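You operate a simulated robot arm through the tools that you are given. There is no shell and no other tool.

You run a simulated two-armed robot. Do the job below in one go: nothing can be reset, and whatever is moved stays where it is left.

Task
Prove the hood interlock of the empty winder.
Fine: hood open, press START: it must refuse; hands clear of the mandrel; hood shut, press START again, then STOP and wait till it stands. Where these are worked on the way, their far stop is far enough and under half their travel is too little: winder hood.

The check looks at the end state, three seconds after you hand in, the way a careful person would. Anything else that was tipped, shoved, dropped, spilled or broken makes it a failure.

Robot
Two 6-joint arms with fingered hands on one trunk that stands fixed in place. Base frame: the origin is at the foot of the trunk, x ahead of it, y to its left, z up. Units: mm, rad, N and s.
The left shoulder is at [50, 170, 1095], the right one opposite. With the tool pointing down near the work surface each hand reaches from about 500 to 760 mm from the base axis, measured 20 degrees to its own side. Payload 3.5 kg a hand.
Tool frame (each hand has its own): the origin (TCP) lies between the finger pads and is the grasp point; the fingertips stand 26 mm ahead of it; z points along the fingers, y is the line along which they close. Largest opening 132 mm; the body of the gripper starts 73 mm behind the TCP. The gripper is a hand of 3 fingers: y runs from the thumb to the fingers, the wrist lies at [0, 0, -234] in the tool frame, and closing takes about 1.5 s.
Orientation is that of the tool frame in the base frame, as [roll, pitch, yaw] about the fixed x, y, z axes, in that order (R = Rz(yaw) Ry(pitch) Rx(roll)). With the fingers straight down and closing along the base's y, the tool's x points along the base's -x, its y along +y and its z along -z.

Tools
- The arms move only by the tool send_rows. It takes "left_commands", "right_commands" or both (then of equal length, played together; a hand with none holds still); each is a list of rows, each a list of 6 numbers: the shift along the base's x, y, z in units of 50 mm (1.0 is 50 mm), then the turn, a rotation vector about the base's x, y, z in units of 4 degrees (1.0 is 4 degrees). In form: [[dx, dy, dz, rx, ry, rz], ...]. A call has 1 to 20 rows; each row shifts and turns the commanded pose from where the row before left it. "left_fingers" and "right_fingers" are, for a hand that has rows, the gripper command, from -1 (fully open) to 1 (shut), values between in proportion, set as the call begins (left out, the last holds). A call with a number of a shift or a turn outside -1 to 1 is refused whole. Rows are played at 5 a second. More than 50 mm and 0.15 rad between two rows, or a gripper value outside its range, and nothing of the call is played. Where a pose cannot be reached the arm comes as near as it can. A force on the tool above 40 N (or 10 N above the force at the start of the call, whichever is more), or a blocked arm, ends the call early, and 0.2 s more pass. The fingers move at their own pace (about 108 mm/s each) and stop on an object; they squeeze with about 28 N. The grip force told is the motor's: it shows also when the fingers shut on nothing. Time passes only in rows, and 0.2 s behind the last, so rows that do not move let the fingers close. It gives the time, the measured TCP pose, the force on the tool (base axes), the opening and the grip force at its end, in the units of the frame above (readings bear some noise), with the torque about the TCP (base axes, N m) and any sound that the robot's microphone picked up.
- Cameras (640 x 400 px; columns grow to the right, rows downward): "scene" is now at [29.9, -29.9, 1684.1]; the picture's right is [-0.39, -0.92, 0.00], its down [-0.70, 0.29, -0.65] and it looks along [0.60, -0.25, -0.76] (base axes); focal length 321 px, centre (320, 200). "left" rides on the left gripper at [-62, 3, -92] in its tool frame; the picture's right is [-0.05, -1.00, 0.00], its down [0.83, -0.04, -0.56] and it looks along [0.55, -0.03, 0.83] (tool axes); focal length 230 px, centre (320, 200). "right" rides on the right gripper at [62, 3, -92] in its tool frame; the picture's right is [-0.05, 1.00, 0.00], its down [-0.83, -0.04, -0.56] and it looks along [-0.56, -0.03, 0.83] (tool axes); focal length 230 px, centre (320, 200). There is no depth. A picture from a camera that has moved, and an enlarged one, comes with that camera's place and axes in the base frame and with its lens.
- snapshot(camera): a new picture of that camera. It takes no simulated time.
- lift_body(by): slides the trunk up (or, below 0, down) by that many mm; the arms and the scene camera ride with it, the base frame stays. It gives what a move gives, with no picture.
- finger_targets(finger1, finger2, thumb_bend, hand): sets how far each is bent, from 0 (flat) to 1 (curled in); at 0.3 the hand is open as for a grip, at 0.7 the pads meet at the TCP. One left out holds its place. A second passes; each finger stops where it meets its share of the squeeze, and holds until it gets a number again. A gripper value or a shape takes the hand back. It gives what a move gives, with no picture; readings hold the bend of each and the force on the fingers (four entries, about 0 where the hand has none), thumb and palm.
- preshape(shape, hand): the hand has 3 fingers and takes this shape, open, in about a second: jaw (thumb against the fingers, like two jaws); tri (thumb and two fingers); tip (a fingertip pinch); poke (one finger out to press); point (the index stretched); flat (the hand flat); cup (the hand cupped); fist (a fist). The gripper value then closes the fingers along that shape, each until it touches; the sizes above hold for jaw. It gives what a move gives, with no picture.
- turn_head(pan, tilt): turns the head with the scene camera to pan (to the left, within 1.501 rad either way) and tilt (down, from -0.506 to 1.204), counted from straight ahead of the robot. It gives what a move gives.
- close_up(camera, box): a new picture of the part [left, top, right, bottom] of that camera's present view, enlarged. It takes no simulated time.
- job_done(): hands the job in; it is judged then, once.

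Places have to be worked out from the pictures, the camera data and where the tool is seen. Open the grippers and draw the arms clear of the work before you hand the job in, unless the task says otherwise.

The tools are called after "Call:" by a JSON object that holds its "fn" and its "kwargs". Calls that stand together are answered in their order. send_rows: Moves the arms, as the interface text tells. Its arguments: {"type":"object","properties":{"left_commands":{"type":"array","items":{"type":"array","items":{"type":"number"}}},"left_fingers":{"type":"number"},"right_commands":{"type":"array","items":{"type":"array","items":{"type":"number"}}},"right_fingers":{"type":"number"}},"required":[]} The other tools are called the same way: lift_body (by) slides the trunk up or down; preshape (shape, hand) gives the hand a shape; finger_targets (finger1, finger2, thumb_bend, hand) moves the fingers one by one; turn_head (pan, tilt) turns the head that bears the scene camera; snapshot (camera) takes a picture; close_up (camera, box) takes an enlarged picture of a part of a camera's view; job_done () hands the job in.

At the start:

```text
time: 0.0
left_eef_pos: [557.4, -6.9, 1243.2]
left_ee_rot: [-3.141, 0.002, 3.139]
left_force: [-0.3, 0.3, -0.6]
left_moment: [-0.02, 0.01, -0.01]
left_finger_gap: 131.7
left_gripper_force: 0.0
left_shape: jaw
left_bend: [0.3, 0.3, 0.3]
left_finger forces: [0.0, 0.0, 0.0, 0.0, 0.1, 0.0]
right_eef_pos: [376.1, -555.1, 1232.3]
right_ee_rot: [-3.136, 0.003, 3.141]
right_force: [-0.4, 0.7, -0.5]
right_moment: [0.0, -0.04, 0.02]
right_finger_gap: 131.8
right_gripper_force: 0.1
right_shape: jaw
right_bend: [0.3, 0.3, 0.3]
right_finger forces: [0.0, 0.0, 0.1, 0.0, 0.1, 0.0]
trunk travel left (down, up): [-710.0, 0.0]
head pan, tilt: [-0.398, 0.86]
```

scene: 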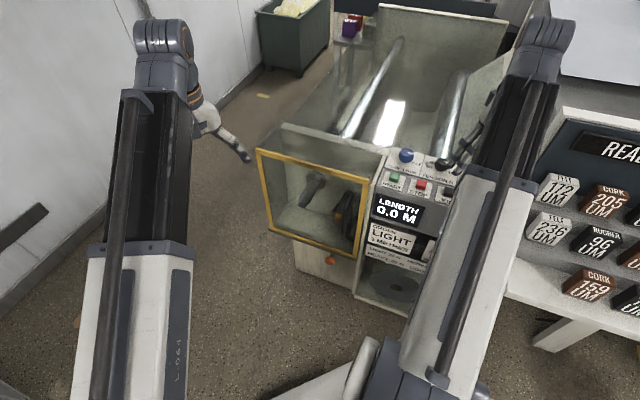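
right: 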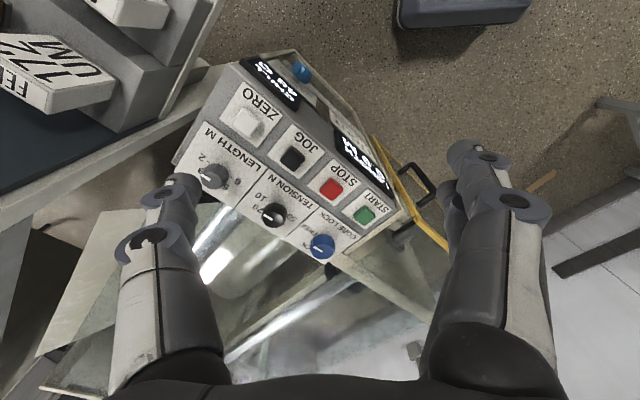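
left: 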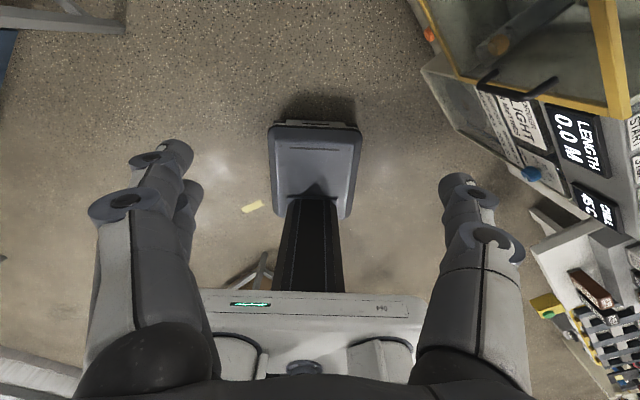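

The pictures show the winder ahead and to the right, with a yellow-framed hood and a control panel with START (green) and STOP (red). I look closer at the panel and the hood before moving anything.

Call:
{"fn": "close_up", "kwargs": {"camera": "scene", "box": [240, 80, 480, 310]}}

Call:
{"fn": "close_up", "kwargs": {"camera": "right", "box": [160, 40, 480, 280]}}

Call:
{"fn": "close_up", "kwargs": {"camera": "left", "box": [400, 0, 640, 250]}}

Call:
{"fn": "close_up", "kwargs": {"camera": "scene", "box": [320, 0, 640, 200]}}

```text
1.74 times, centred on (360, 195) of scene
camera zoom: at [29.9, -29.9, 1684.1], right [-0.39, -0.92, 0.0], down [-0.7, 0.29, -0.65], along [0.6, -0.25, -0.76], focal length 558 px, centre (250, 209)
```

zoom: 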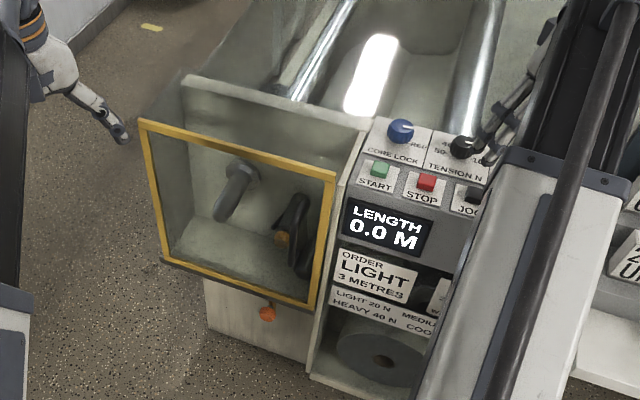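

```text
1.67 times, centred on (320, 160) of right
camera zoom: at [313.4, -550.1, 1323.2], right [0.05, 1.0, 0.0], down [0.83, -0.04, 0.56], along [0.56, -0.03, -0.83], focal length 384 px, centre (320, 267)
```

zoom: 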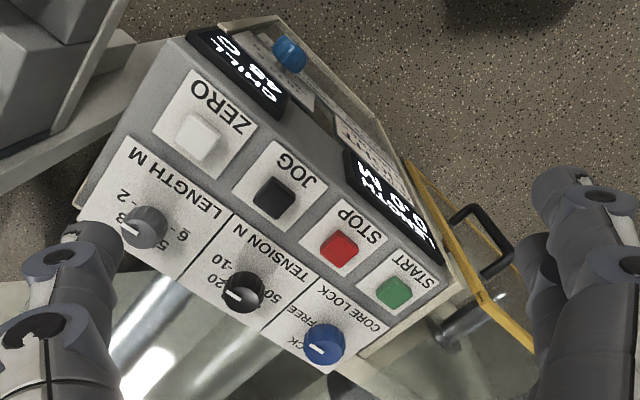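

```text
1.60 times, centred on (520, 125) of left
camera zoom: at [619.0, -3.8, 1336.9], right [0.05, -1.0, 0.0], down [-0.83, -0.04, 0.56], along [-0.55, -0.03, -0.83], focal length 368 px, centre (0, 320)
```

zoom: 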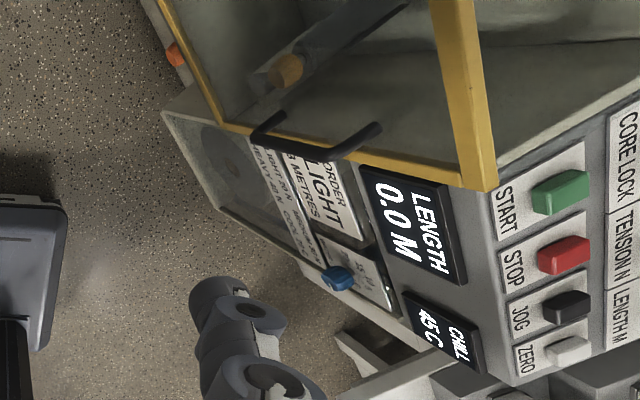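

```text
2.00 times, centred on (480, 100) of scene
camera zoom: at [29.9, -29.9, 1684.1], right [-0.39, -0.92, 0.0], down [-0.7, 0.29, -0.65], along [0.6, -0.25, -0.76], focal length 642 px, centre (0, 400)
```

zoom: 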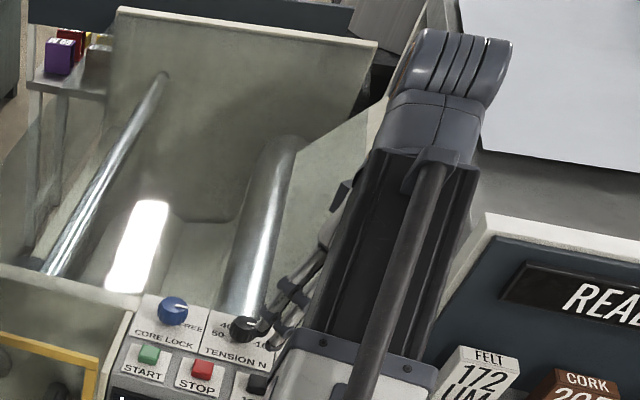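

START works out at about [560, -490, 1010] and STOP at about [503, -545, 1013]. The yellow frame stands vertically from about [563, -403] to [815, -142], z 610 to 1026, with a dark handle on its right bar. I look closer at the hood, its handle and its hinges.

Call:
{"fn": "close_up", "kwargs": {"camera": "scene", "box": [250, 110, 390, 280]}}

Call:
{"fn": "close_up", "kwargs": {"camera": "left", "box": [440, 0, 640, 125]}}

Call:
{"fn": "close_up", "kwargs": {"camera": "right", "box": [340, 110, 480, 240]}}

Call:
{"fn": "close_up", "kwargs": {"camera": "scene", "box": [360, 140, 480, 290]}}

```text
2.35 times, centred on (320, 195) of scene
camera zoom: at [29.9, -29.9, 1684.1], right [-0.39, -0.92, 0.0], down [-0.7, 0.29, -0.65], along [0.6, -0.25, -0.76], focal length 755 px, centre (320, 212)
```

zoom: 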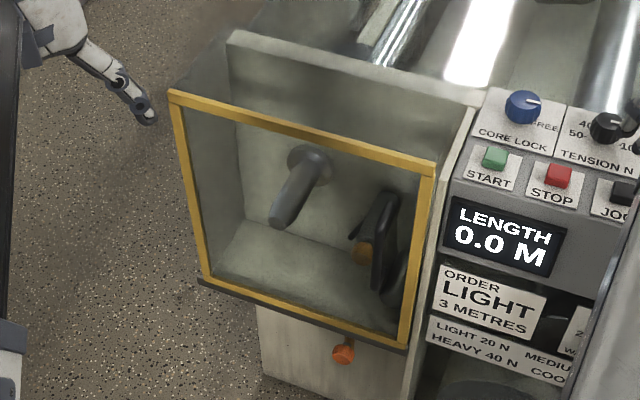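

```text
3.20 times, centred on (540, 62) of left
camera zoom: at [619.0, -3.8, 1336.9], right [0.05, -1.0, 0.0], down [-0.83, -0.04, 0.56], along [-0.55, -0.03, -0.83], focal length 736 px, centre (-384, 640)
```

zoom: 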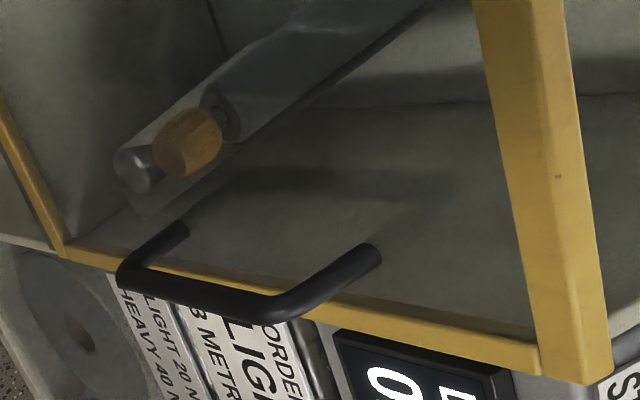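

```text
3.08 times, centred on (410, 175) of right
camera zoom: at [313.4, -550.1, 1323.2], right [0.05, 1.0, 0.0], down [0.83, -0.04, 0.56], along [0.56, -0.03, -0.83], focal length 708 px, centre (43, 277)
```

zoom: 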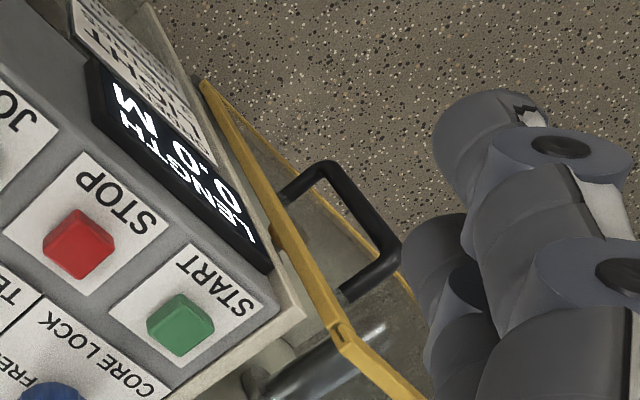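

```text
2.67 times, centred on (420, 215) of scene
camera zoom: at [29.9, -29.9, 1684.1], right [-0.39, -0.92, 0.0], down [-0.7, 0.29, -0.65], along [0.6, -0.25, -0.76], focal length 856 px, centre (53, 160)
```

zoom: 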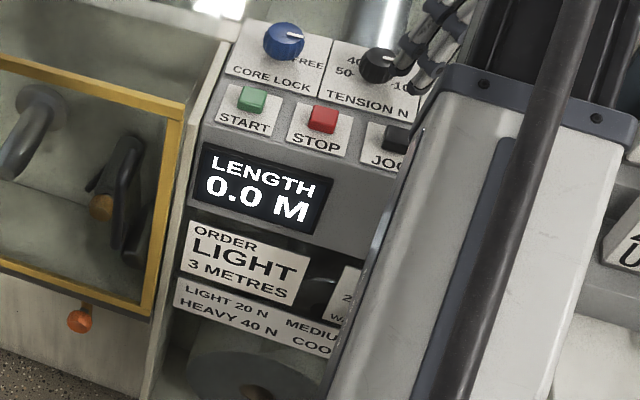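

The handle bar is vertical at about [571, -335], z 810 to 936, standing about 43 mm out from the frame. The hood looks shut, with a vertical hinge on the far left (about [821, -145]). I move the left arm out of the hood's sweep and bring the right hand above and outside the handle, turned 45° so it closes along the frame.

Call:
{"fn": "send_rows", "kwargs": {"left_commands": [[-0.2, 0.8, 0, 0, 0, 0], [-0.2, 0.8, 0, 0, 0, 0], [-0.2, 0.8, 0, 0, 0, 0], [-0.2, 0.8, 0, 0, 0, 0], [-0.2, 0.8, 0, 0, 0, 0], [-0.2, 0.8, 0, 0, 0, 0], [-0.2, 0.8, 0, 0, 0, 0], [-0.2, 0.8, 0, 0, 0, 0], [0, 0, 0, 0, 0, 0], [0, 0, 0, 0, 0, 0], [0, 0, 0, 0, 0, 0], [0, 0, 0, 0, 0, 0]], "right_commands": [[0.25, 0.44, 0, 0, 0, -0.94], [0.25, 0.44, 0, 0, 0, -0.94], [0.25, 0.44, 0, 0, 0, -0.94], [0.25, 0.44, 0, 0, 0, -0.94], [0.25, 0.44, 0, 0, 0, -0.94], [0.25, 0.44, 0, 0, 0, -0.94], [0.25, 0.44, 0, 0, 0, -0.94], [0.25, 0.44, 0, 0, 0, -0.94], [0.25, 0.44, 0, 0, 0, -0.94], [0.25, 0.44, 0, 0, 0, -0.94], [0.25, 0.44, 0, 0, 0, -0.94], [0.25, 0.44, 0, 0, 0, -0.94]]}}

Call:
{"fn": "snapshot", "kwargs": {"camera": "right"}}

Call:
{"fn": "snapshot", "kwargs": {"camera": "scene"}}

Call:
{"fn": "snapshot", "kwargs": {"camera": "left"}}

```text
time: 2.6
left_eef_pos: [492.6, 312.8, 1209.8]
left_ee_rot: [3.141, 0.003, -3.141]
left_force: [0.1, -0.5, 0.1]
left_moment: [0.02, -0.01, 0.02]
left_finger_gap: 132.2
left_gripper_force: 0.0
left_shape: jaw
left_bend: [0.3, 0.3, 0.3]
left_finger forces: [0.1, 0.0, 0.1, 0.0, 0.1, 0.1]
left hand out of reach, approached as far as the arm can: row 1, 2, 3, 4, 5, 6
right_eef_pos: [530.9, -291.1, 1223.0]
right_ee_rot: [-3.135, 0.006, 2.351]
right_force: [-0.2, -0.3, 0.5]
right_moment: [0.03, 0.0, 0.01]
right_finger_gap: 131.9
right_gripper_force: 0.2
right_shape: jaw
right_bend: [0.3, 0.3, 0.3]
right_finger forces: [0.1, 0.0, 0.0, 0.0, 0.1, 0.0]
right hand out of reach, approached as far as the arm can: row 3, 5
trunk travel left (down, up): [-710.0, 0.0]
head pan, tilt: [-0.398, 0.86]
```

```text
taken
camera right: at [489.1, -243.8, 1314.7], right [0.74, 0.67, -0.01], down [0.56, -0.62, 0.56], along [0.37, -0.42, -0.83], focal length 230 px, centre (320, 200)
```

right: 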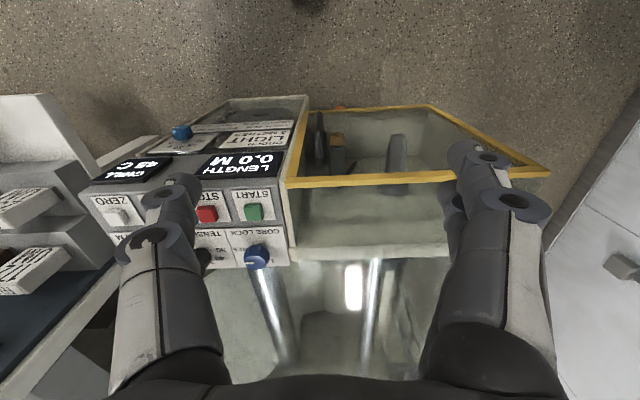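

```text
taken
camera scene: at [30.1, -29.6, 1684.1], right [-0.39, -0.92, 0.0], down [-0.7, 0.29, -0.65], along [0.6, -0.25, -0.76], focal length 321 px, centre (320, 200)
```

scene: 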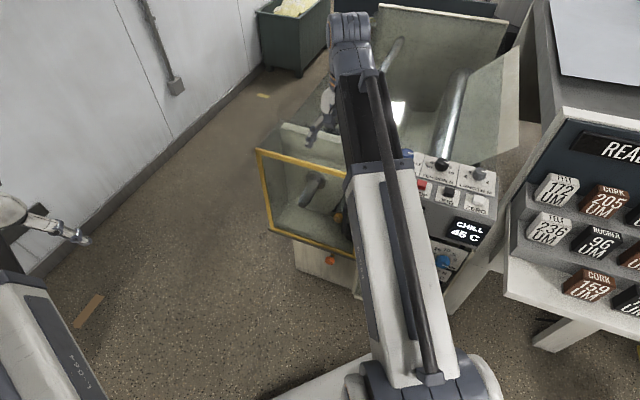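

```text
taken
camera left: at [553.7, 315.9, 1304.7], right [0.05, -1.0, 0.0], down [-0.83, -0.04, 0.55], along [-0.55, -0.03, -0.83], focal length 230 px, centre (320, 200)
```

left: 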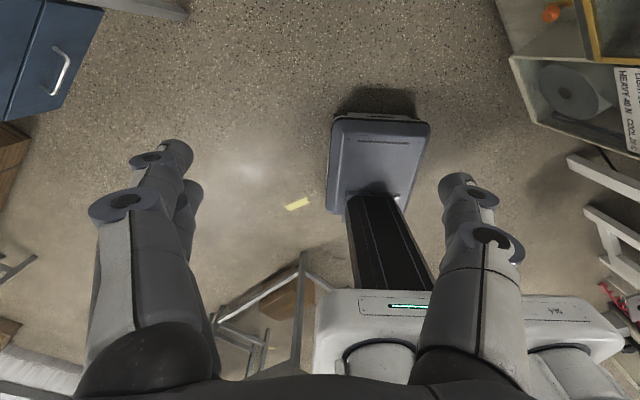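

The right hand is now above and outside the hood at [531, -291, 1223] and the left arm is clear. I zoom in on the handle and the hinge side from this view.

Call:
{"fn": "close_up", "kwargs": {"camera": "right", "box": [270, 90, 430, 200]}}

Call:
{"fn": "close_up", "kwargs": {"camera": "right", "box": [400, 80, 560, 190]}}

Call:
{"fn": "close_up", "kwargs": {"camera": "scene", "box": [240, 130, 360, 290]}}

```text
3.64 times, centred on (350, 145) of right
camera zoom: at [489.1, -243.8, 1314.7], right [0.74, 0.67, -0.01], down [0.56, -0.62, 0.56], along [0.37, -0.42, -0.83], focal length 837 px, centre (211, 400)
```

zoom: 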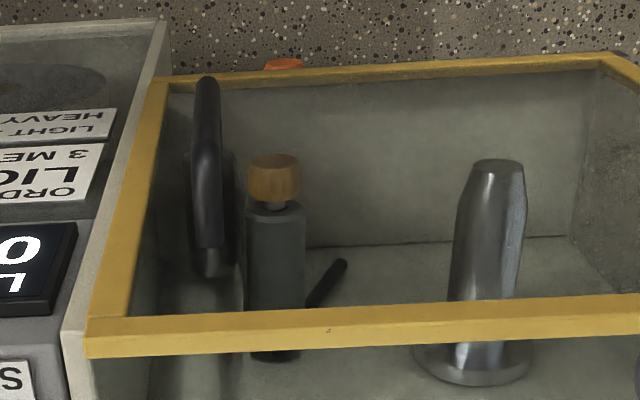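

```text
3.64 times, centred on (480, 135) of right
camera zoom: at [489.1, -243.8, 1314.7], right [0.74, 0.67, -0.01], down [0.56, -0.62, 0.56], along [0.37, -0.42, -0.83], focal length 837 px, centre (-262, 436)
```

zoom: 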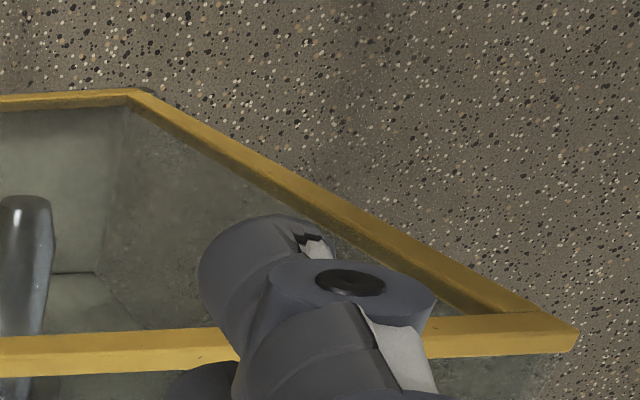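

```text
2.50 times, centred on (300, 210) of scene
camera zoom: at [30.1, -29.6, 1684.1], right [-0.39, -0.92, 0.0], down [-0.7, 0.29, -0.65], along [0.6, -0.25, -0.76], focal length 803 px, centre (370, 175)
```

zoom: 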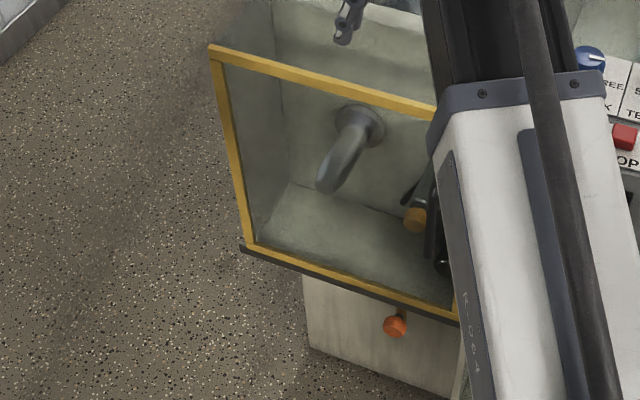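

Behind the glass are the mandrel and a lever with a wooden knob, and there is a dark strip under the hood's bottom bar. I still need to know how the hood opens, so I draw the right hand out and down for a flatter view of its front.

Call:
{"fn": "send_rows", "kwargs": {"right_commands": [[-0.17, 0.47, -0.6, 0, 0, 0], [-0.17, 0.47, -0.6, 0, 0, 0], [-0.17, 0.47, -0.6, 0, 0, 0], [-0.17, 0.47, -0.6, 0, 0, 0], [-0.17, 0.47, -0.6, 0, 0, 0], [-0.17, 0.47, -0.6, 0, 0, 0]]}}

Call:
{"fn": "snapshot", "kwargs": {"camera": "right"}}

Call:
{"fn": "snapshot", "kwargs": {"camera": "scene"}}

```text
time: 4.0
left_eef_pos: [491.6, 313.0, 1210.8]
left_ee_rot: [3.14, 0.004, 3.14]
left_force: [0.0, 0.9, 0.1]
left_moment: [0.02, 0.02, 0.0]
left_finger_gap: 132.0
left_gripper_force: 0.0
left_shape: jaw
left_bend: [0.3, 0.3, 0.3]
left_finger forces: [0.1, 0.0, 0.0, 0.1, 0.1, 0.0]
right_eef_pos: [478.2, -151.2, 1043.5]
right_ee_rot: [-3.136, 0.006, 2.355]
right_force: [-0.4, -0.5, -0.4]
right_moment: [-0.02, 0.02, -0.03]
right_finger_gap: 131.9
right_gripper_force: 0.0
right_shape: jaw
right_bend: [0.3, 0.3, 0.3]
right_finger forces: [0.1, 0.1, 0.0, 0.0, 0.0, 0.0]
trunk travel left (down, up): [-710.0, 0.0]
head pan, tilt: [-0.398, 0.86]
```

```text
taken
camera right: at [436.3, -103.1, 1134.9], right [0.74, 0.67, 0.0], down [0.56, -0.61, 0.56], along [0.37, -0.42, -0.83], focal length 230 px, centre (320, 200)
```

right: 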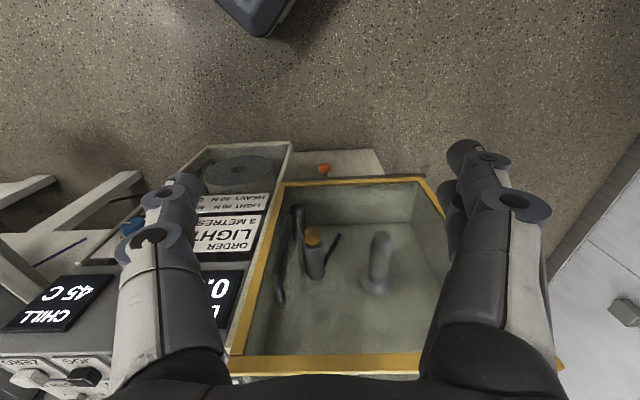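

```text
taken
camera scene: at [29.9, -29.6, 1684.2], right [-0.39, -0.92, 0.0], down [-0.7, 0.29, -0.65], along [0.6, -0.25, -0.76], focal length 321 px, centre (320, 200)
```

scene: 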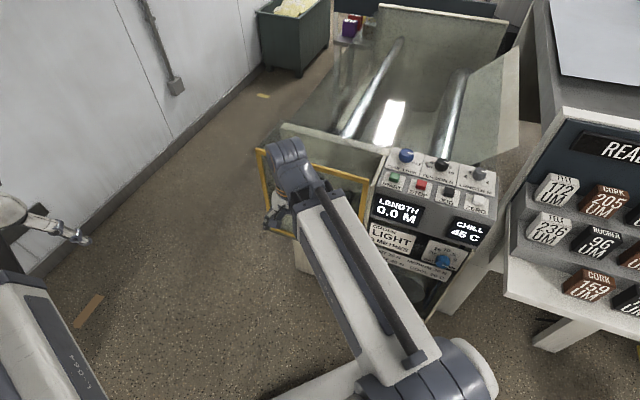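

Call:
{"fn": "close_up", "kwargs": {"camera": "right", "box": [210, 130, 460, 390]}}

Call:
{"fn": "close_up", "kwargs": {"camera": "scene", "box": [350, 130, 510, 300]}}

```text
1.54 times, centred on (335, 260) of right
camera zoom: at [436.3, -103.1, 1134.9], right [0.74, 0.67, 0.0], down [0.56, -0.61, 0.56], along [0.37, -0.42, -0.83], focal length 354 px, centre (297, 108)
```

zoom: 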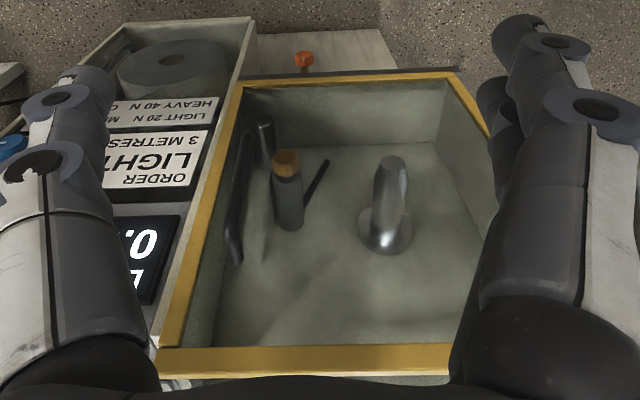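

```text
2.35 times, centred on (430, 215) of scene
camera zoom: at [29.9, -29.6, 1684.2], right [-0.39, -0.92, 0.0], down [-0.7, 0.29, -0.65], along [0.6, -0.25, -0.76], focal length 755 px, centre (61, 165)
```

zoom: 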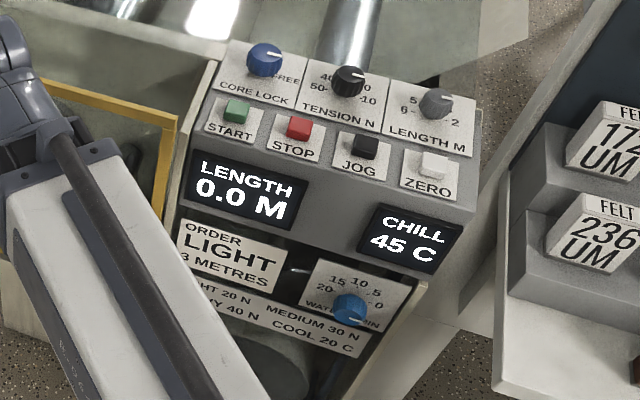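

The refined fit agrees: handle bar at about [571, -335], z 810–936. I bring the right hand to handle height about 100 mm outside it, with the fingers part closed, to check the alignment before gripping.

Call:
{"fn": "send_rows", "kwargs": {"right_commands": [[0.11, -0.565, -0.84, 0, 0, 0], [0.11, -0.565, -0.84, 0, 0, 0], [0.11, -0.565, -0.84, 0, 0, 0], [0.11, -0.565, -0.84, 0, 0, 0], [0, 0, 0, 0, 0, 0]], "right_fingers": -0.2}}

Call:
{"fn": "snapshot", "kwargs": {"camera": "right"}}

Call:
{"fn": "snapshot", "kwargs": {"camera": "scene"}}

```text
refused: row 1 steps farther than a row can; nothing moved
```

```text
taken
camera right: at [436.3, -103.1, 1134.9], right [0.74, 0.67, 0.0], down [0.56, -0.61, 0.56], along [0.37, -0.42, -0.83], focal length 230 px, centre (320, 200)
```

right: 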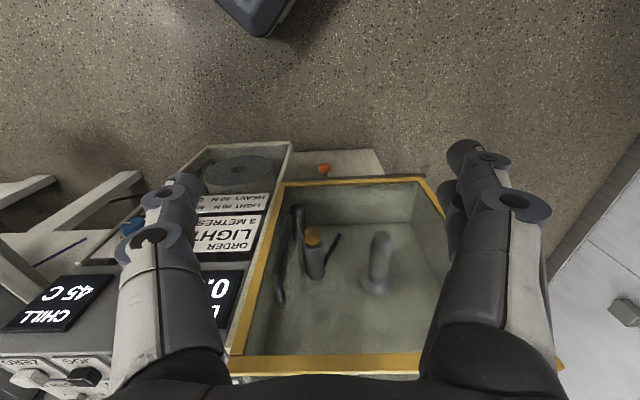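

```text
taken
camera scene: at [29.9, -29.6, 1684.2], right [-0.39, -0.92, 0.0], down [-0.7, 0.29, -0.65], along [0.6, -0.25, -0.76], focal length 321 px, centre (320, 200)
```

scene: 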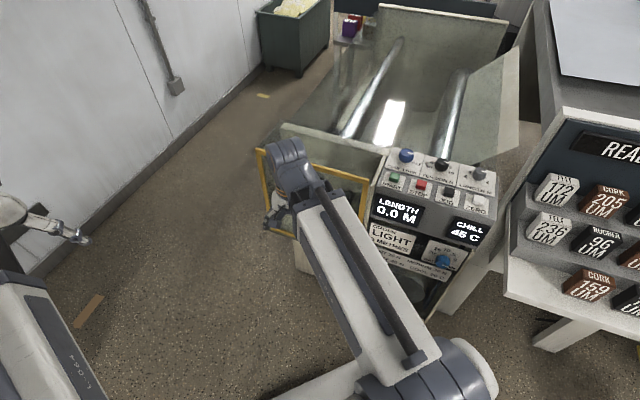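

The combined step was just over 50 mm, so the call was refused. I send the same move in smaller steps.

Call:
{"fn": "send_rows", "kwargs": {"right_commands": [[0.07, -0.376, -0.56, 0, 0, 0], [0.07, -0.376, -0.56, 0, 0, 0], [0.07, -0.376, -0.56, 0, 0, 0], [0.07, -0.376, -0.56, 0, 0, 0], [0.07, -0.376, -0.56, 0, 0, 0], [0.07, -0.376, -0.56, 0, 0, 0], [0, 0, 0, 0, 0, 0]], "right_fingers": -0.2}}

Call:
{"fn": "snapshot", "kwargs": {"camera": "right"}}

Call:
{"fn": "snapshot", "kwargs": {"camera": "scene"}}

```text
time: 5.6
left_eef_pos: [492.6, 313.6, 1210.8]
left_ee_rot: [3.139, 0.006, 3.141]
left_force: [0.1, 0.3, 0.7]
left_moment: [-0.02, 0.01, 0.0]
left_finger_gap: 131.8
left_gripper_force: 0.1
left_shape: jaw
left_bend: [0.3, 0.3, 0.3]
left_finger forces: [0.1, 0.0, 0.0, 0.1, 0.0, 0.0]
right_eef_pos: [500.2, -265.1, 874.1]
right_ee_rot: [-3.136, 0.005, 2.355]
right_force: [-0.3, 0.1, -0.2]
right_moment: [-0.04, -0.01, -0.03]
right_finger_gap: 79.6
right_gripper_force: 0.0
right_shape: jaw
right_bend: [0.71, 0.71, 0.71]
right_finger forces: [0.1, 0.1, 0.1, 0.1, 0.1, 0.1]
trunk travel left (down, up): [-710.0, 0.0]
head pan, tilt: [-0.398, 0.86]
```

```text
taken
camera right: at [456.0, -218.3, 965.9], right [0.74, 0.67, 0.0], down [0.56, -0.61, 0.56], along [0.37, -0.42, -0.83], focal length 230 px, centre (320, 200)
```

right: 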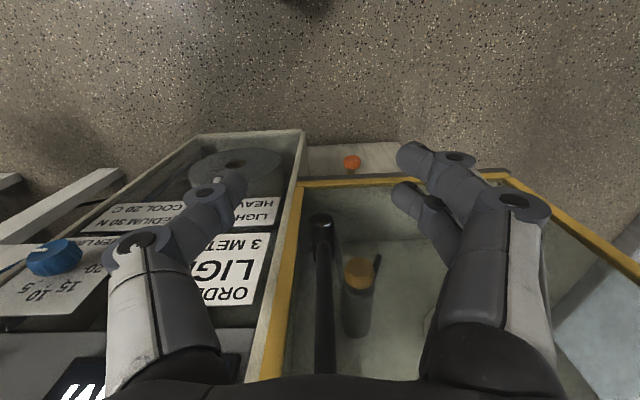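

```text
taken
camera scene: at [29.8, -29.8, 1684.1], right [-0.39, -0.92, 0.0], down [-0.7, 0.29, -0.65], along [0.6, -0.25, -0.76], focal length 321 px, centre (320, 200)
```

scene: 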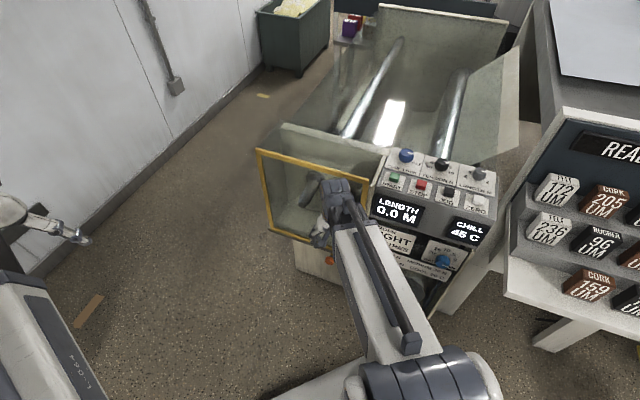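

The bar appears right in the middle column of the hand camera, so it is aligned along the frame. I zoom in to get its distance right.

Call:
{"fn": "close_up", "kwargs": {"camera": "right", "box": [250, 160, 410, 400]}}

Call:
{"fn": "close_up", "kwargs": {"camera": "scene", "box": [290, 150, 400, 280]}}

```text
1.67 times, centred on (330, 280) of right
camera zoom: at [456.0, -218.3, 965.9], right [0.74, 0.67, 0.0], down [0.56, -0.61, 0.56], along [0.37, -0.42, -0.83], focal length 384 px, centre (303, 67)
```

zoom: 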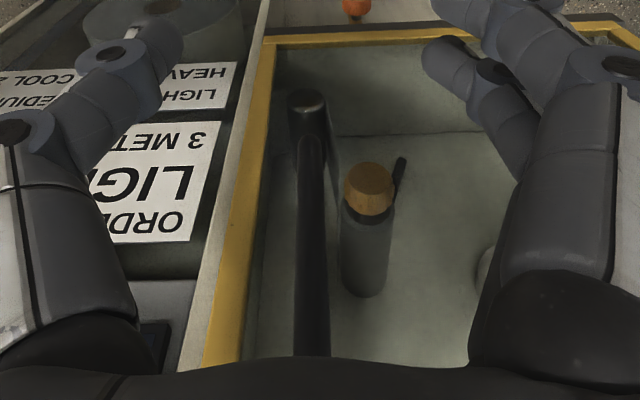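

```text
3.08 times, centred on (345, 215) of scene
camera zoom: at [29.8, -29.8, 1684.1], right [-0.39, -0.92, 0.0], down [-0.7, 0.29, -0.65], along [0.6, -0.25, -0.76], focal length 988 px, centre (243, 154)
```

zoom: 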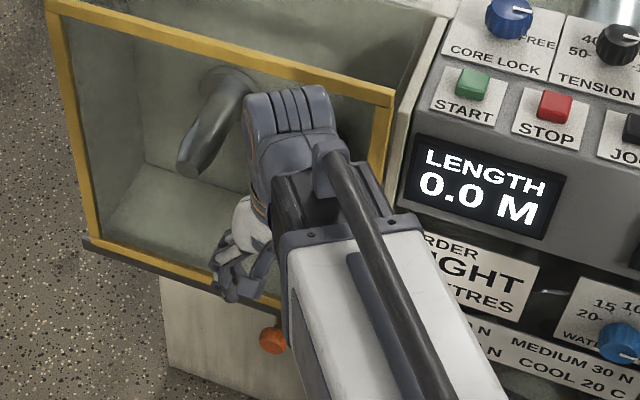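

The bar's lower end stands in front of a dark cylinder inside the hood; the bar itself is about 90–100 mm ahead of the TCP and well centred. I go in 60 mm and look again.

Call:
{"fn": "send_rows", "kwargs": {"right_commands": [[0.283, -0.283, 0, 0, 0, 0], [0.283, -0.283, 0, 0, 0, 0], [0.283, -0.283, 0, 0, 0, 0], [0, 0, 0, 0, 0, 0]]}}

Call:
{"fn": "snapshot", "kwargs": {"camera": "right"}}

```text
time: 6.6
left_eef_pos: [493.3, 312.4, 1210.3]
left_ee_rot: [3.14, 0.004, -3.14]
left_force: [0.1, -0.6, -0.4]
left_moment: [-0.01, -0.02, 0.01]
left_finger_gap: 132.0
left_gripper_force: 0.0
left_shape: jaw
left_bend: [0.3, 0.3, 0.3]
left_finger forces: [0.0, 0.0, 0.0, 0.0, 0.0, 0.1]
right_eef_pos: [541.2, -308.0, 875.5]
right_ee_rot: [-3.136, 0.006, 2.353]
right_force: [0.9, 0.5, 0.8]
right_moment: [0.01, -0.01, 0.04]
right_finger_gap: 79.5
right_gripper_force: 0.0
right_shape: jaw
right_bend: [0.71, 0.71, 0.71]
right_finger forces: [0.0, 0.0, 0.1, 0.0, 0.1, 0.0]
trunk travel left (down, up): [-710.0, 0.0]
head pan, tilt: [-0.398, 0.86]
```

```text
taken
camera right: at [499.3, -259.9, 966.3], right [0.74, 0.67, 0.0], down [0.56, -0.61, 0.56], along [0.37, -0.42, -0.83], focal length 230 px, centre (320, 200)
```

right: 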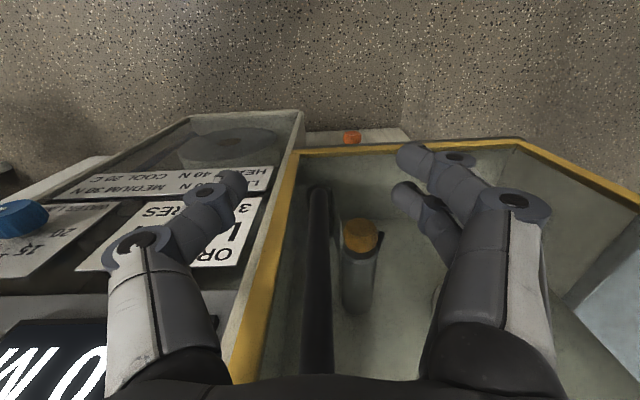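

Call:
{"fn": "close_up", "kwargs": {"camera": "right", "box": [240, 130, 440, 390]}}

```text
1.54 times, centred on (340, 260) of right
camera zoom: at [499.3, -259.9, 966.3], right [0.74, 0.67, 0.0], down [0.56, -0.61, 0.56], along [0.37, -0.42, -0.83], focal length 354 px, centre (289, 108)
```

zoom: 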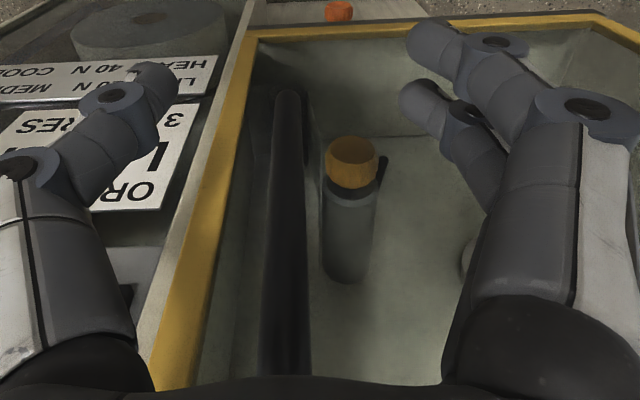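

The bar is now about 36 mm ahead of the TCP and centred between the fingers. I move in those 36 mm and close the fingers on the bar.

Call:
{"fn": "send_rows", "kwargs": {"right_commands": [[0.17, -0.17, 0, 0, 0, 0], [0.17, -0.17, 0, 0, 0, 0], [0.17, -0.17, 0, 0, 0, 0], [0, 0, 0, 0, 0, 0]]}}

Call:
{"fn": "close_up", "kwargs": {"camera": "right", "box": [240, 100, 440, 390]}}

```text
time: 7.6
left_eef_pos: [493.2, 311.9, 1212.2]
left_ee_rot: [3.139, 0.003, -3.141]
left_force: [-0.1, 0.1, 0.5]
left_moment: [0.0, -0.04, 0.04]
left_finger_gap: 131.6
left_gripper_force: 0.0
left_shape: jaw
left_bend: [0.3, 0.3, 0.3]
left_finger forces: [0.0, 0.0, 0.0, 0.0, 0.0, 0.1]
right_eef_pos: [566.7, -332.3, 875.2]
right_ee_rot: [-3.137, 0.004, 2.354]
right_force: [-0.6, -0.5, 0.9]
right_moment: [0.01, 0.01, -0.03]
right_finger_gap: 80.0
right_gripper_force: 0.1
right_shape: jaw
right_bend: [0.71, 0.71, 0.71]
right_finger forces: [0.0, 0.1, 0.0, 0.1, 0.0, 0.0]
trunk travel left (down, up): [-710.0, 0.0]
head pan, tilt: [-0.398, 0.86]
```

```text
1.38 times, centred on (340, 245) of right
camera zoom: at [524.5, -285.4, 966.6], right [0.74, 0.67, -0.01], down [0.56, -0.61, 0.56], along [0.37, -0.42, -0.83], focal length 317 px, centre (292, 138)
```

zoom: 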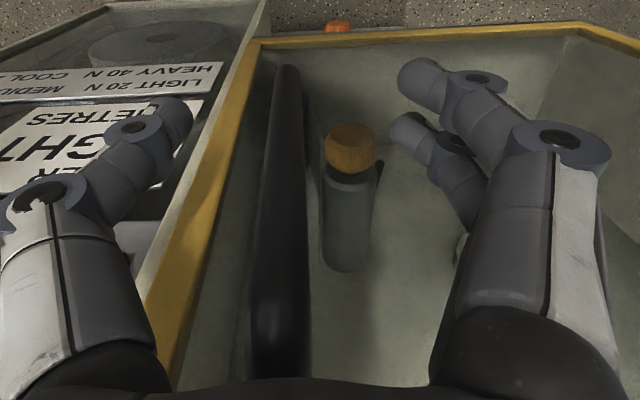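

The bar lies between thumb and fingers. I close the grip.

Call:
{"fn": "send_rows", "kwargs": {"right_commands": [[0, 0, 0, 0, 0, 0], [0, 0, 0, 0, 0, 0], [0, 0, 0, 0, 0, 0], [0, 0, 0, 0, 0, 0], [0, 0, 0, 0, 0, 0], [0, 0, 0, 0, 0, 0]], "right_fingers": 1}}

Call:
{"fn": "close_up", "kwargs": {"camera": "right", "box": [180, 80, 460, 390]}}

```text
time: 9.0
left_eef_pos: [492.7, 312.8, 1211.8]
left_ee_rot: [-3.141, 0.005, 3.141]
left_force: [0.1, 1.2, 0.8]
left_moment: [-0.02, -0.02, -0.02]
left_finger_gap: 131.8
left_gripper_force: 0.1
left_shape: jaw
left_bend: [0.3, 0.3, 0.3]
left_finger forces: [0.1, 0.1, 0.1, 0.0, 0.0, 0.0]
right_eef_pos: [567.0, -333.2, 874.6]
right_ee_rot: [-3.137, 0.004, 2.353]
right_force: [-2.7, -1.9, -2.7]
right_moment: [-0.02, -0.02, 0.0]
right_finger_gap: 1.5
right_gripper_force: 28.6
right_shape: jaw
right_bend: [0.66, 0.7, 0.7]
right_finger forces: [0.1, 14.2, 0.1, 0.0, 23.3, 0.1]
trunk travel left (down, up): [-710.0, 0.0]
head pan, tilt: [-0.398, 0.86]
```

```text
1.29 times, centred on (320, 235) of right
camera zoom: at [524.4, -285.6, 966.4], right [0.74, 0.67, -0.01], down [0.56, -0.61, 0.56], along [0.37, -0.42, -0.83], focal length 297 px, centre (320, 155)
```

zoom: 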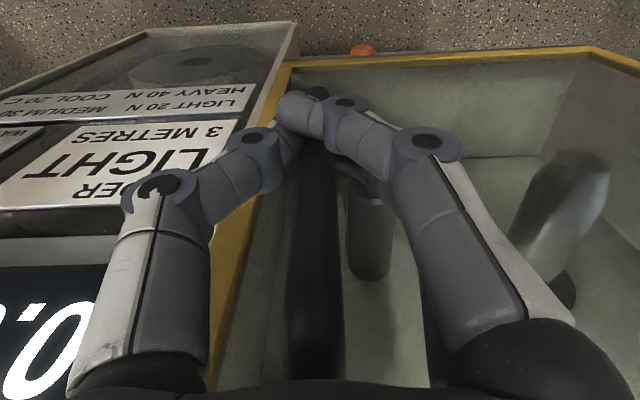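

The gap reads 1.5 mm, so thumb and finger met each other rather than holding the bar. I look closely to see on which side the bar passed.

Call:
{"fn": "close_up", "kwargs": {"camera": "right", "box": [260, 100, 380, 220]}}

Call:
{"fn": "close_up", "kwargs": {"camera": "scene", "box": [300, 150, 400, 260]}}

```text
3.33 times, centred on (320, 160) of right
camera zoom: at [524.4, -285.6, 966.4], right [0.74, 0.67, -0.01], down [0.56, -0.61, 0.56], along [0.37, -0.42, -0.83], focal length 767 px, centre (320, 333)
```

zoom: 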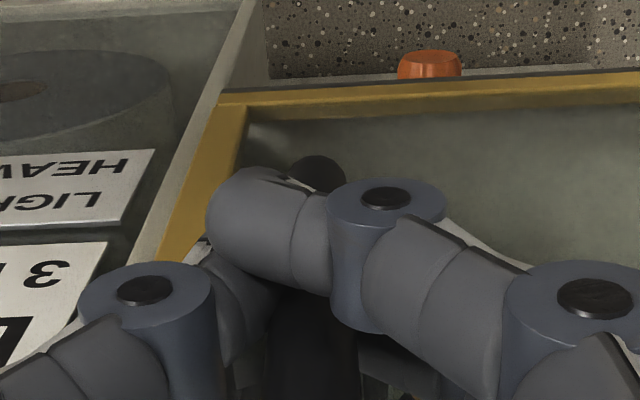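

```text
3.64 times, centred on (350, 205) of scene
camera zoom: at [29.8, -30.2, 1684.1], right [-0.39, -0.92, 0.0], down [-0.7, 0.29, -0.65], along [0.6, -0.25, -0.76], focal length 1167 px, centre (211, 182)
```

zoom: 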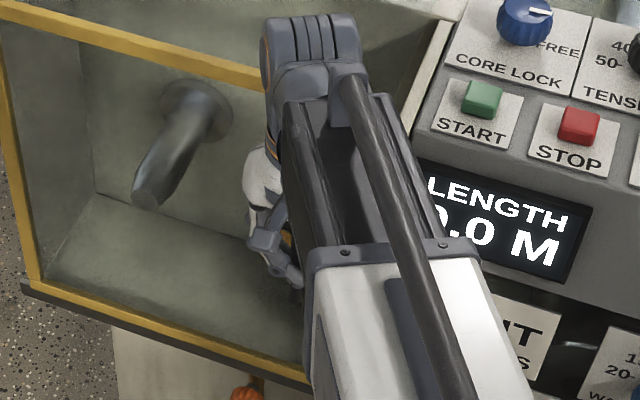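

The outer finger passes in front of the bar and the inner finger with the thumb seems to be behind it, so the bar may be caged between them. I test with a gentle 20 mm pull straight outward and watch the force.

Call:
{"fn": "send_rows", "kwargs": {"right_commands": [[-0.07, 0.07, 0, 0, 0, 0], [-0.07, 0.07, 0, 0, 0, 0], [-0.07, 0.07, 0, 0, 0, 0], [-0.07, 0.07, 0, 0, 0, 0]]}}

Call:
{"fn": "close_up", "kwargs": {"camera": "right", "box": [180, 80, 460, 390]}}

Call:
{"fn": "close_up", "kwargs": {"camera": "scene", "box": [250, 120, 410, 270]}}

```text
time: 10.0
left_eef_pos: [493.8, 312.7, 1210.6]
left_ee_rot: [3.14, 0.003, 3.141]
left_force: [0.6, -0.6, 0.5]
left_moment: [0.0, 0.01, 0.02]
left_finger_gap: 131.8
left_gripper_force: 0.0
left_shape: jaw
left_bend: [0.3, 0.3, 0.3]
left_finger forces: [0.0, 0.0, 0.1, 0.0, 0.0, 0.1]
right_eef_pos: [551.0, -319.3, 873.7]
right_ee_rot: [-3.134, 0.004, 2.354]
right_force: [-0.3, 1.3, -0.7]
right_moment: [0.03, 0.01, 0.02]
right_finger_gap: 0.0
right_gripper_force: 27.7
right_shape: jaw
right_bend: [0.68, 0.71, 0.73]
right_finger forces: [0.0, 0.0, 0.0, 0.0, 0.0, 0.1]
trunk travel left (down, up): [-710.0, 0.0]
head pan, tilt: [-0.398, 0.86]
```

```text
1.29 times, centred on (320, 235) of right
camera zoom: at [509.9, -272.0, 966.4], right [0.74, 0.67, -0.01], down [0.56, -0.62, 0.56], along [0.37, -0.42, -0.83], focal length 297 px, centre (320, 155)
```

zoom: 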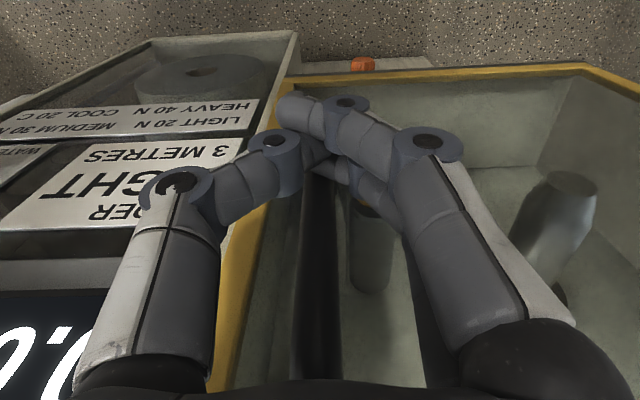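

```text
2.67 times, centred on (330, 195) of scene
camera zoom: at [29.7, -29.8, 1684.1], right [-0.39, -0.92, 0.0], down [-0.7, 0.29, -0.65], along [0.6, -0.25, -0.76], focal length 856 px, centre (293, 213)
```

zoom: 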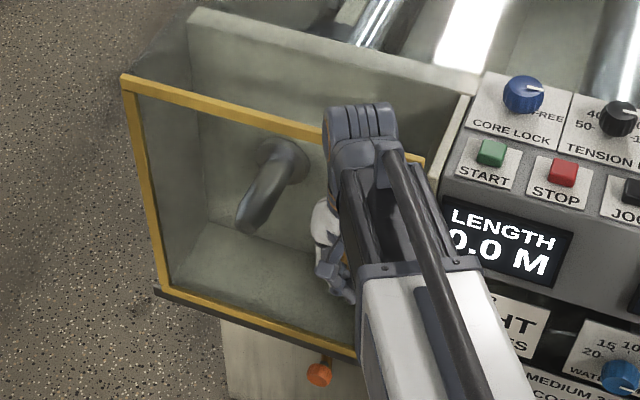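

The fingers slid off: only the inner finger and thumb had caught the bar's edge, so the bar is about 8–10 mm deeper than I judged. I open, go in about 10 mm deeper than before (TCP about 37 mm from the frame), and close again.

Call:
{"fn": "send_rows", "kwargs": {"right_commands": [[0, 0, 0, 0, 0, 0], [0, 0, 0, 0, 0, 0], [0, 0, 0, 0, 0, 0], [0, 0, 0, 0, 0, 0], [0, 0, 0, 0, 0, 0], [0.15, -0.15, 0, 0, 0, 0], [0.15, -0.15, 0, 0, 0, 0], [0.15, -0.15, 0, 0, 0, 0], [0, 0, 0, 0, 0, 0]], "right_fingers": -0.2}}

Call:
{"fn": "close_up", "kwargs": {"camera": "right", "box": [180, 80, 460, 390]}}

```text
time: 12.0
left_eef_pos: [492.5, 312.3, 1211.7]
left_ee_rot: [3.139, 0.004, 3.141]
left_force: [-0.2, -0.8, 1.1]
left_moment: [-0.03, -0.02, -0.01]
left_finger_gap: 131.7
left_gripper_force: 0.1
left_shape: jaw
left_bend: [0.3, 0.3, 0.3]
left_finger forces: [0.0, 0.0, 0.0, 0.0, 0.0, 0.1]
right_eef_pos: [575.0, -342.0, 875.2]
right_ee_rot: [-3.136, 0.003, 2.353]
right_force: [0.2, 0.5, -0.6]
right_moment: [-0.05, -0.01, 0.01]
right_finger_gap: 79.0
right_gripper_force: 0.1
right_shape: jaw
right_bend: [0.71, 0.71, 0.71]
right_finger forces: [0.0, 0.1, 0.1, 0.0, 0.0, 0.1]
trunk travel left (down, up): [-710.0, 0.0]
head pan, tilt: [-0.398, 0.86]
```

```text
1.29 times, centred on (320, 235) of right
camera zoom: at [532.6, -294.8, 966.3], right [0.74, 0.67, -0.01], down [0.56, -0.61, 0.56], along [0.37, -0.42, -0.83], focal length 297 px, centre (320, 155)
```

zoom: 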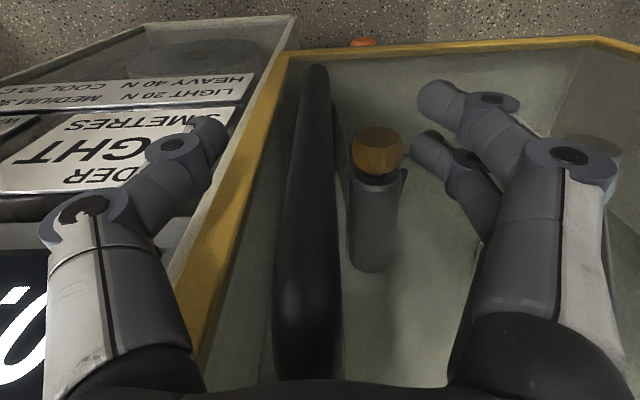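

TCP is now 35 mm off the frame with the bar between the fingers. I close again.

Call:
{"fn": "send_rows", "kwargs": {"right_commands": [[0, 0, 0, 0, 0, 0], [0, 0, 0, 0, 0, 0], [0, 0, 0, 0, 0, 0], [0, 0, 0, 0, 0, 0], [0, 0, 0, 0, 0, 0], [0, 0, 0, 0, 0, 0]], "right_fingers": 1}}

Call:
{"fn": "close_up", "kwargs": {"camera": "right", "box": [180, 80, 460, 390]}}

```text
time: 13.4
left_eef_pos: [493.2, 312.0, 1210.9]
left_ee_rot: [3.139, 0.003, -3.141]
left_force: [-0.6, -0.5, -0.8]
left_moment: [0.0, 0.0, 0.02]
left_finger_gap: 131.9
left_gripper_force: 0.0
left_shape: jaw
left_bend: [0.3, 0.3, 0.3]
left_finger forces: [0.0, 0.0, 0.0, 0.1, 0.0, 0.0]
right_eef_pos: [574.1, -342.5, 874.5]
right_ee_rot: [-3.136, 0.003, 2.356]
right_force: [-1.6, -3.3, -2.3]
right_moment: [0.0, 0.0, -0.01]
right_finger_gap: 0.8
right_gripper_force: 27.9
right_shape: jaw
right_bend: [0.71, 0.66, 0.7]
right_finger forces: [14.2, 0.0, 0.1, 0.0, 23.2, 0.0]
trunk travel left (down, up): [-710.0, 0.0]
head pan, tilt: [-0.398, 0.86]
```

```text
1.29 times, centred on (320, 235) of right
camera zoom: at [532.6, -295.1, 966.1], right [0.74, 0.67, -0.01], down [0.56, -0.61, 0.56], along [0.37, -0.42, -0.83], focal length 297 px, centre (320, 155)
```

zoom: 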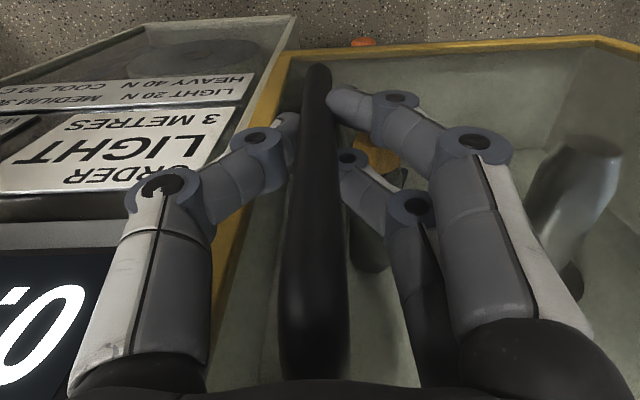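

Now the outer finger and thumb press the bar from both sides and the inner finger is hooked behind it. I pull gently outward in 5 mm steps.

Call:
{"fn": "send_rows", "kwargs": {"right_commands": [[-0.07, 0.07, 0, 0, 0, 0], [-0.07, 0.07, 0, 0, 0, 0], [-0.07, 0.07, 0, 0, 0, 0], [-0.07, 0.07, 0, 0, 0, 0]]}}

Call:
{"fn": "close_up", "kwargs": {"camera": "right", "box": [180, 80, 460, 390]}}

Call:
{"fn": "close_up", "kwargs": {"camera": "scene", "box": [250, 120, 410, 270]}}

```text
time: 14.2
left_eef_pos: [493.9, 310.7, 1210.4]
left_ee_rot: [3.139, 0.003, -3.141]
left_force: [0.7, -0.4, -0.1]
left_moment: [-0.01, -0.04, -0.02]
left_finger_gap: 131.6
left_gripper_force: 0.0
left_shape: jaw
left_bend: [0.3, 0.3, 0.3]
left_finger forces: [0.1, 0.0, 0.0, 0.1, 0.0, 0.0]
right_eef_pos: [568.9, -337.9, 875.1]
right_ee_rot: [-3.138, 0.018, 2.352]
right_force: [10.6, -15.4, -9.6]
right_moment: [0.0, 0.05, 0.02]
right_finger_gap: 0.0
right_gripper_force: 27.6
right_shape: jaw
right_bend: [0.71, 0.65, 0.7]
right_finger forces: [21.4, 33.1, 0.0, 0.0, 22.4, 0.0]
trunk travel left (down, up): [-710.0, 0.0]
head pan, tilt: [-0.398, 0.86]
stopped in row 3 (right hand): the force on the tool passed its limit at 43 N (the readings are from after the stop); the commanded pose is now the measured one
```

```text
1.29 times, centred on (320, 235) of right
camera zoom: at [526.8, -289.3, 965.9], right [0.75, 0.67, 0.0], down [0.55, -0.61, 0.57], along [0.38, -0.43, -0.82], focal length 297 px, centre (320, 155)
```

zoom: 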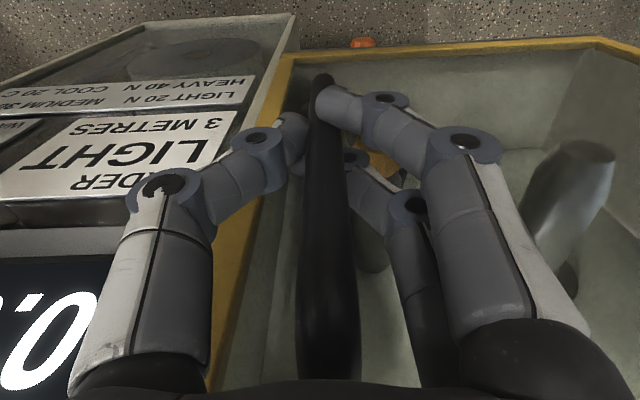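

```text
2.67 times, centred on (330, 195) of scene
camera zoom: at [31.2, -31.0, 1683.8], right [-0.39, -0.92, 0.0], down [-0.7, 0.29, -0.65], along [0.6, -0.25, -0.76], focal length 856 px, centre (293, 213)
```

zoom: 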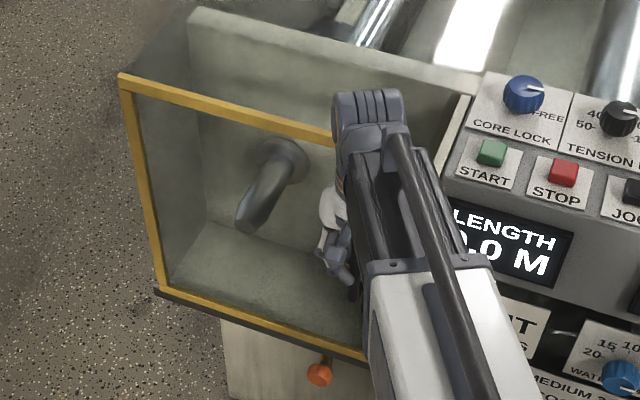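

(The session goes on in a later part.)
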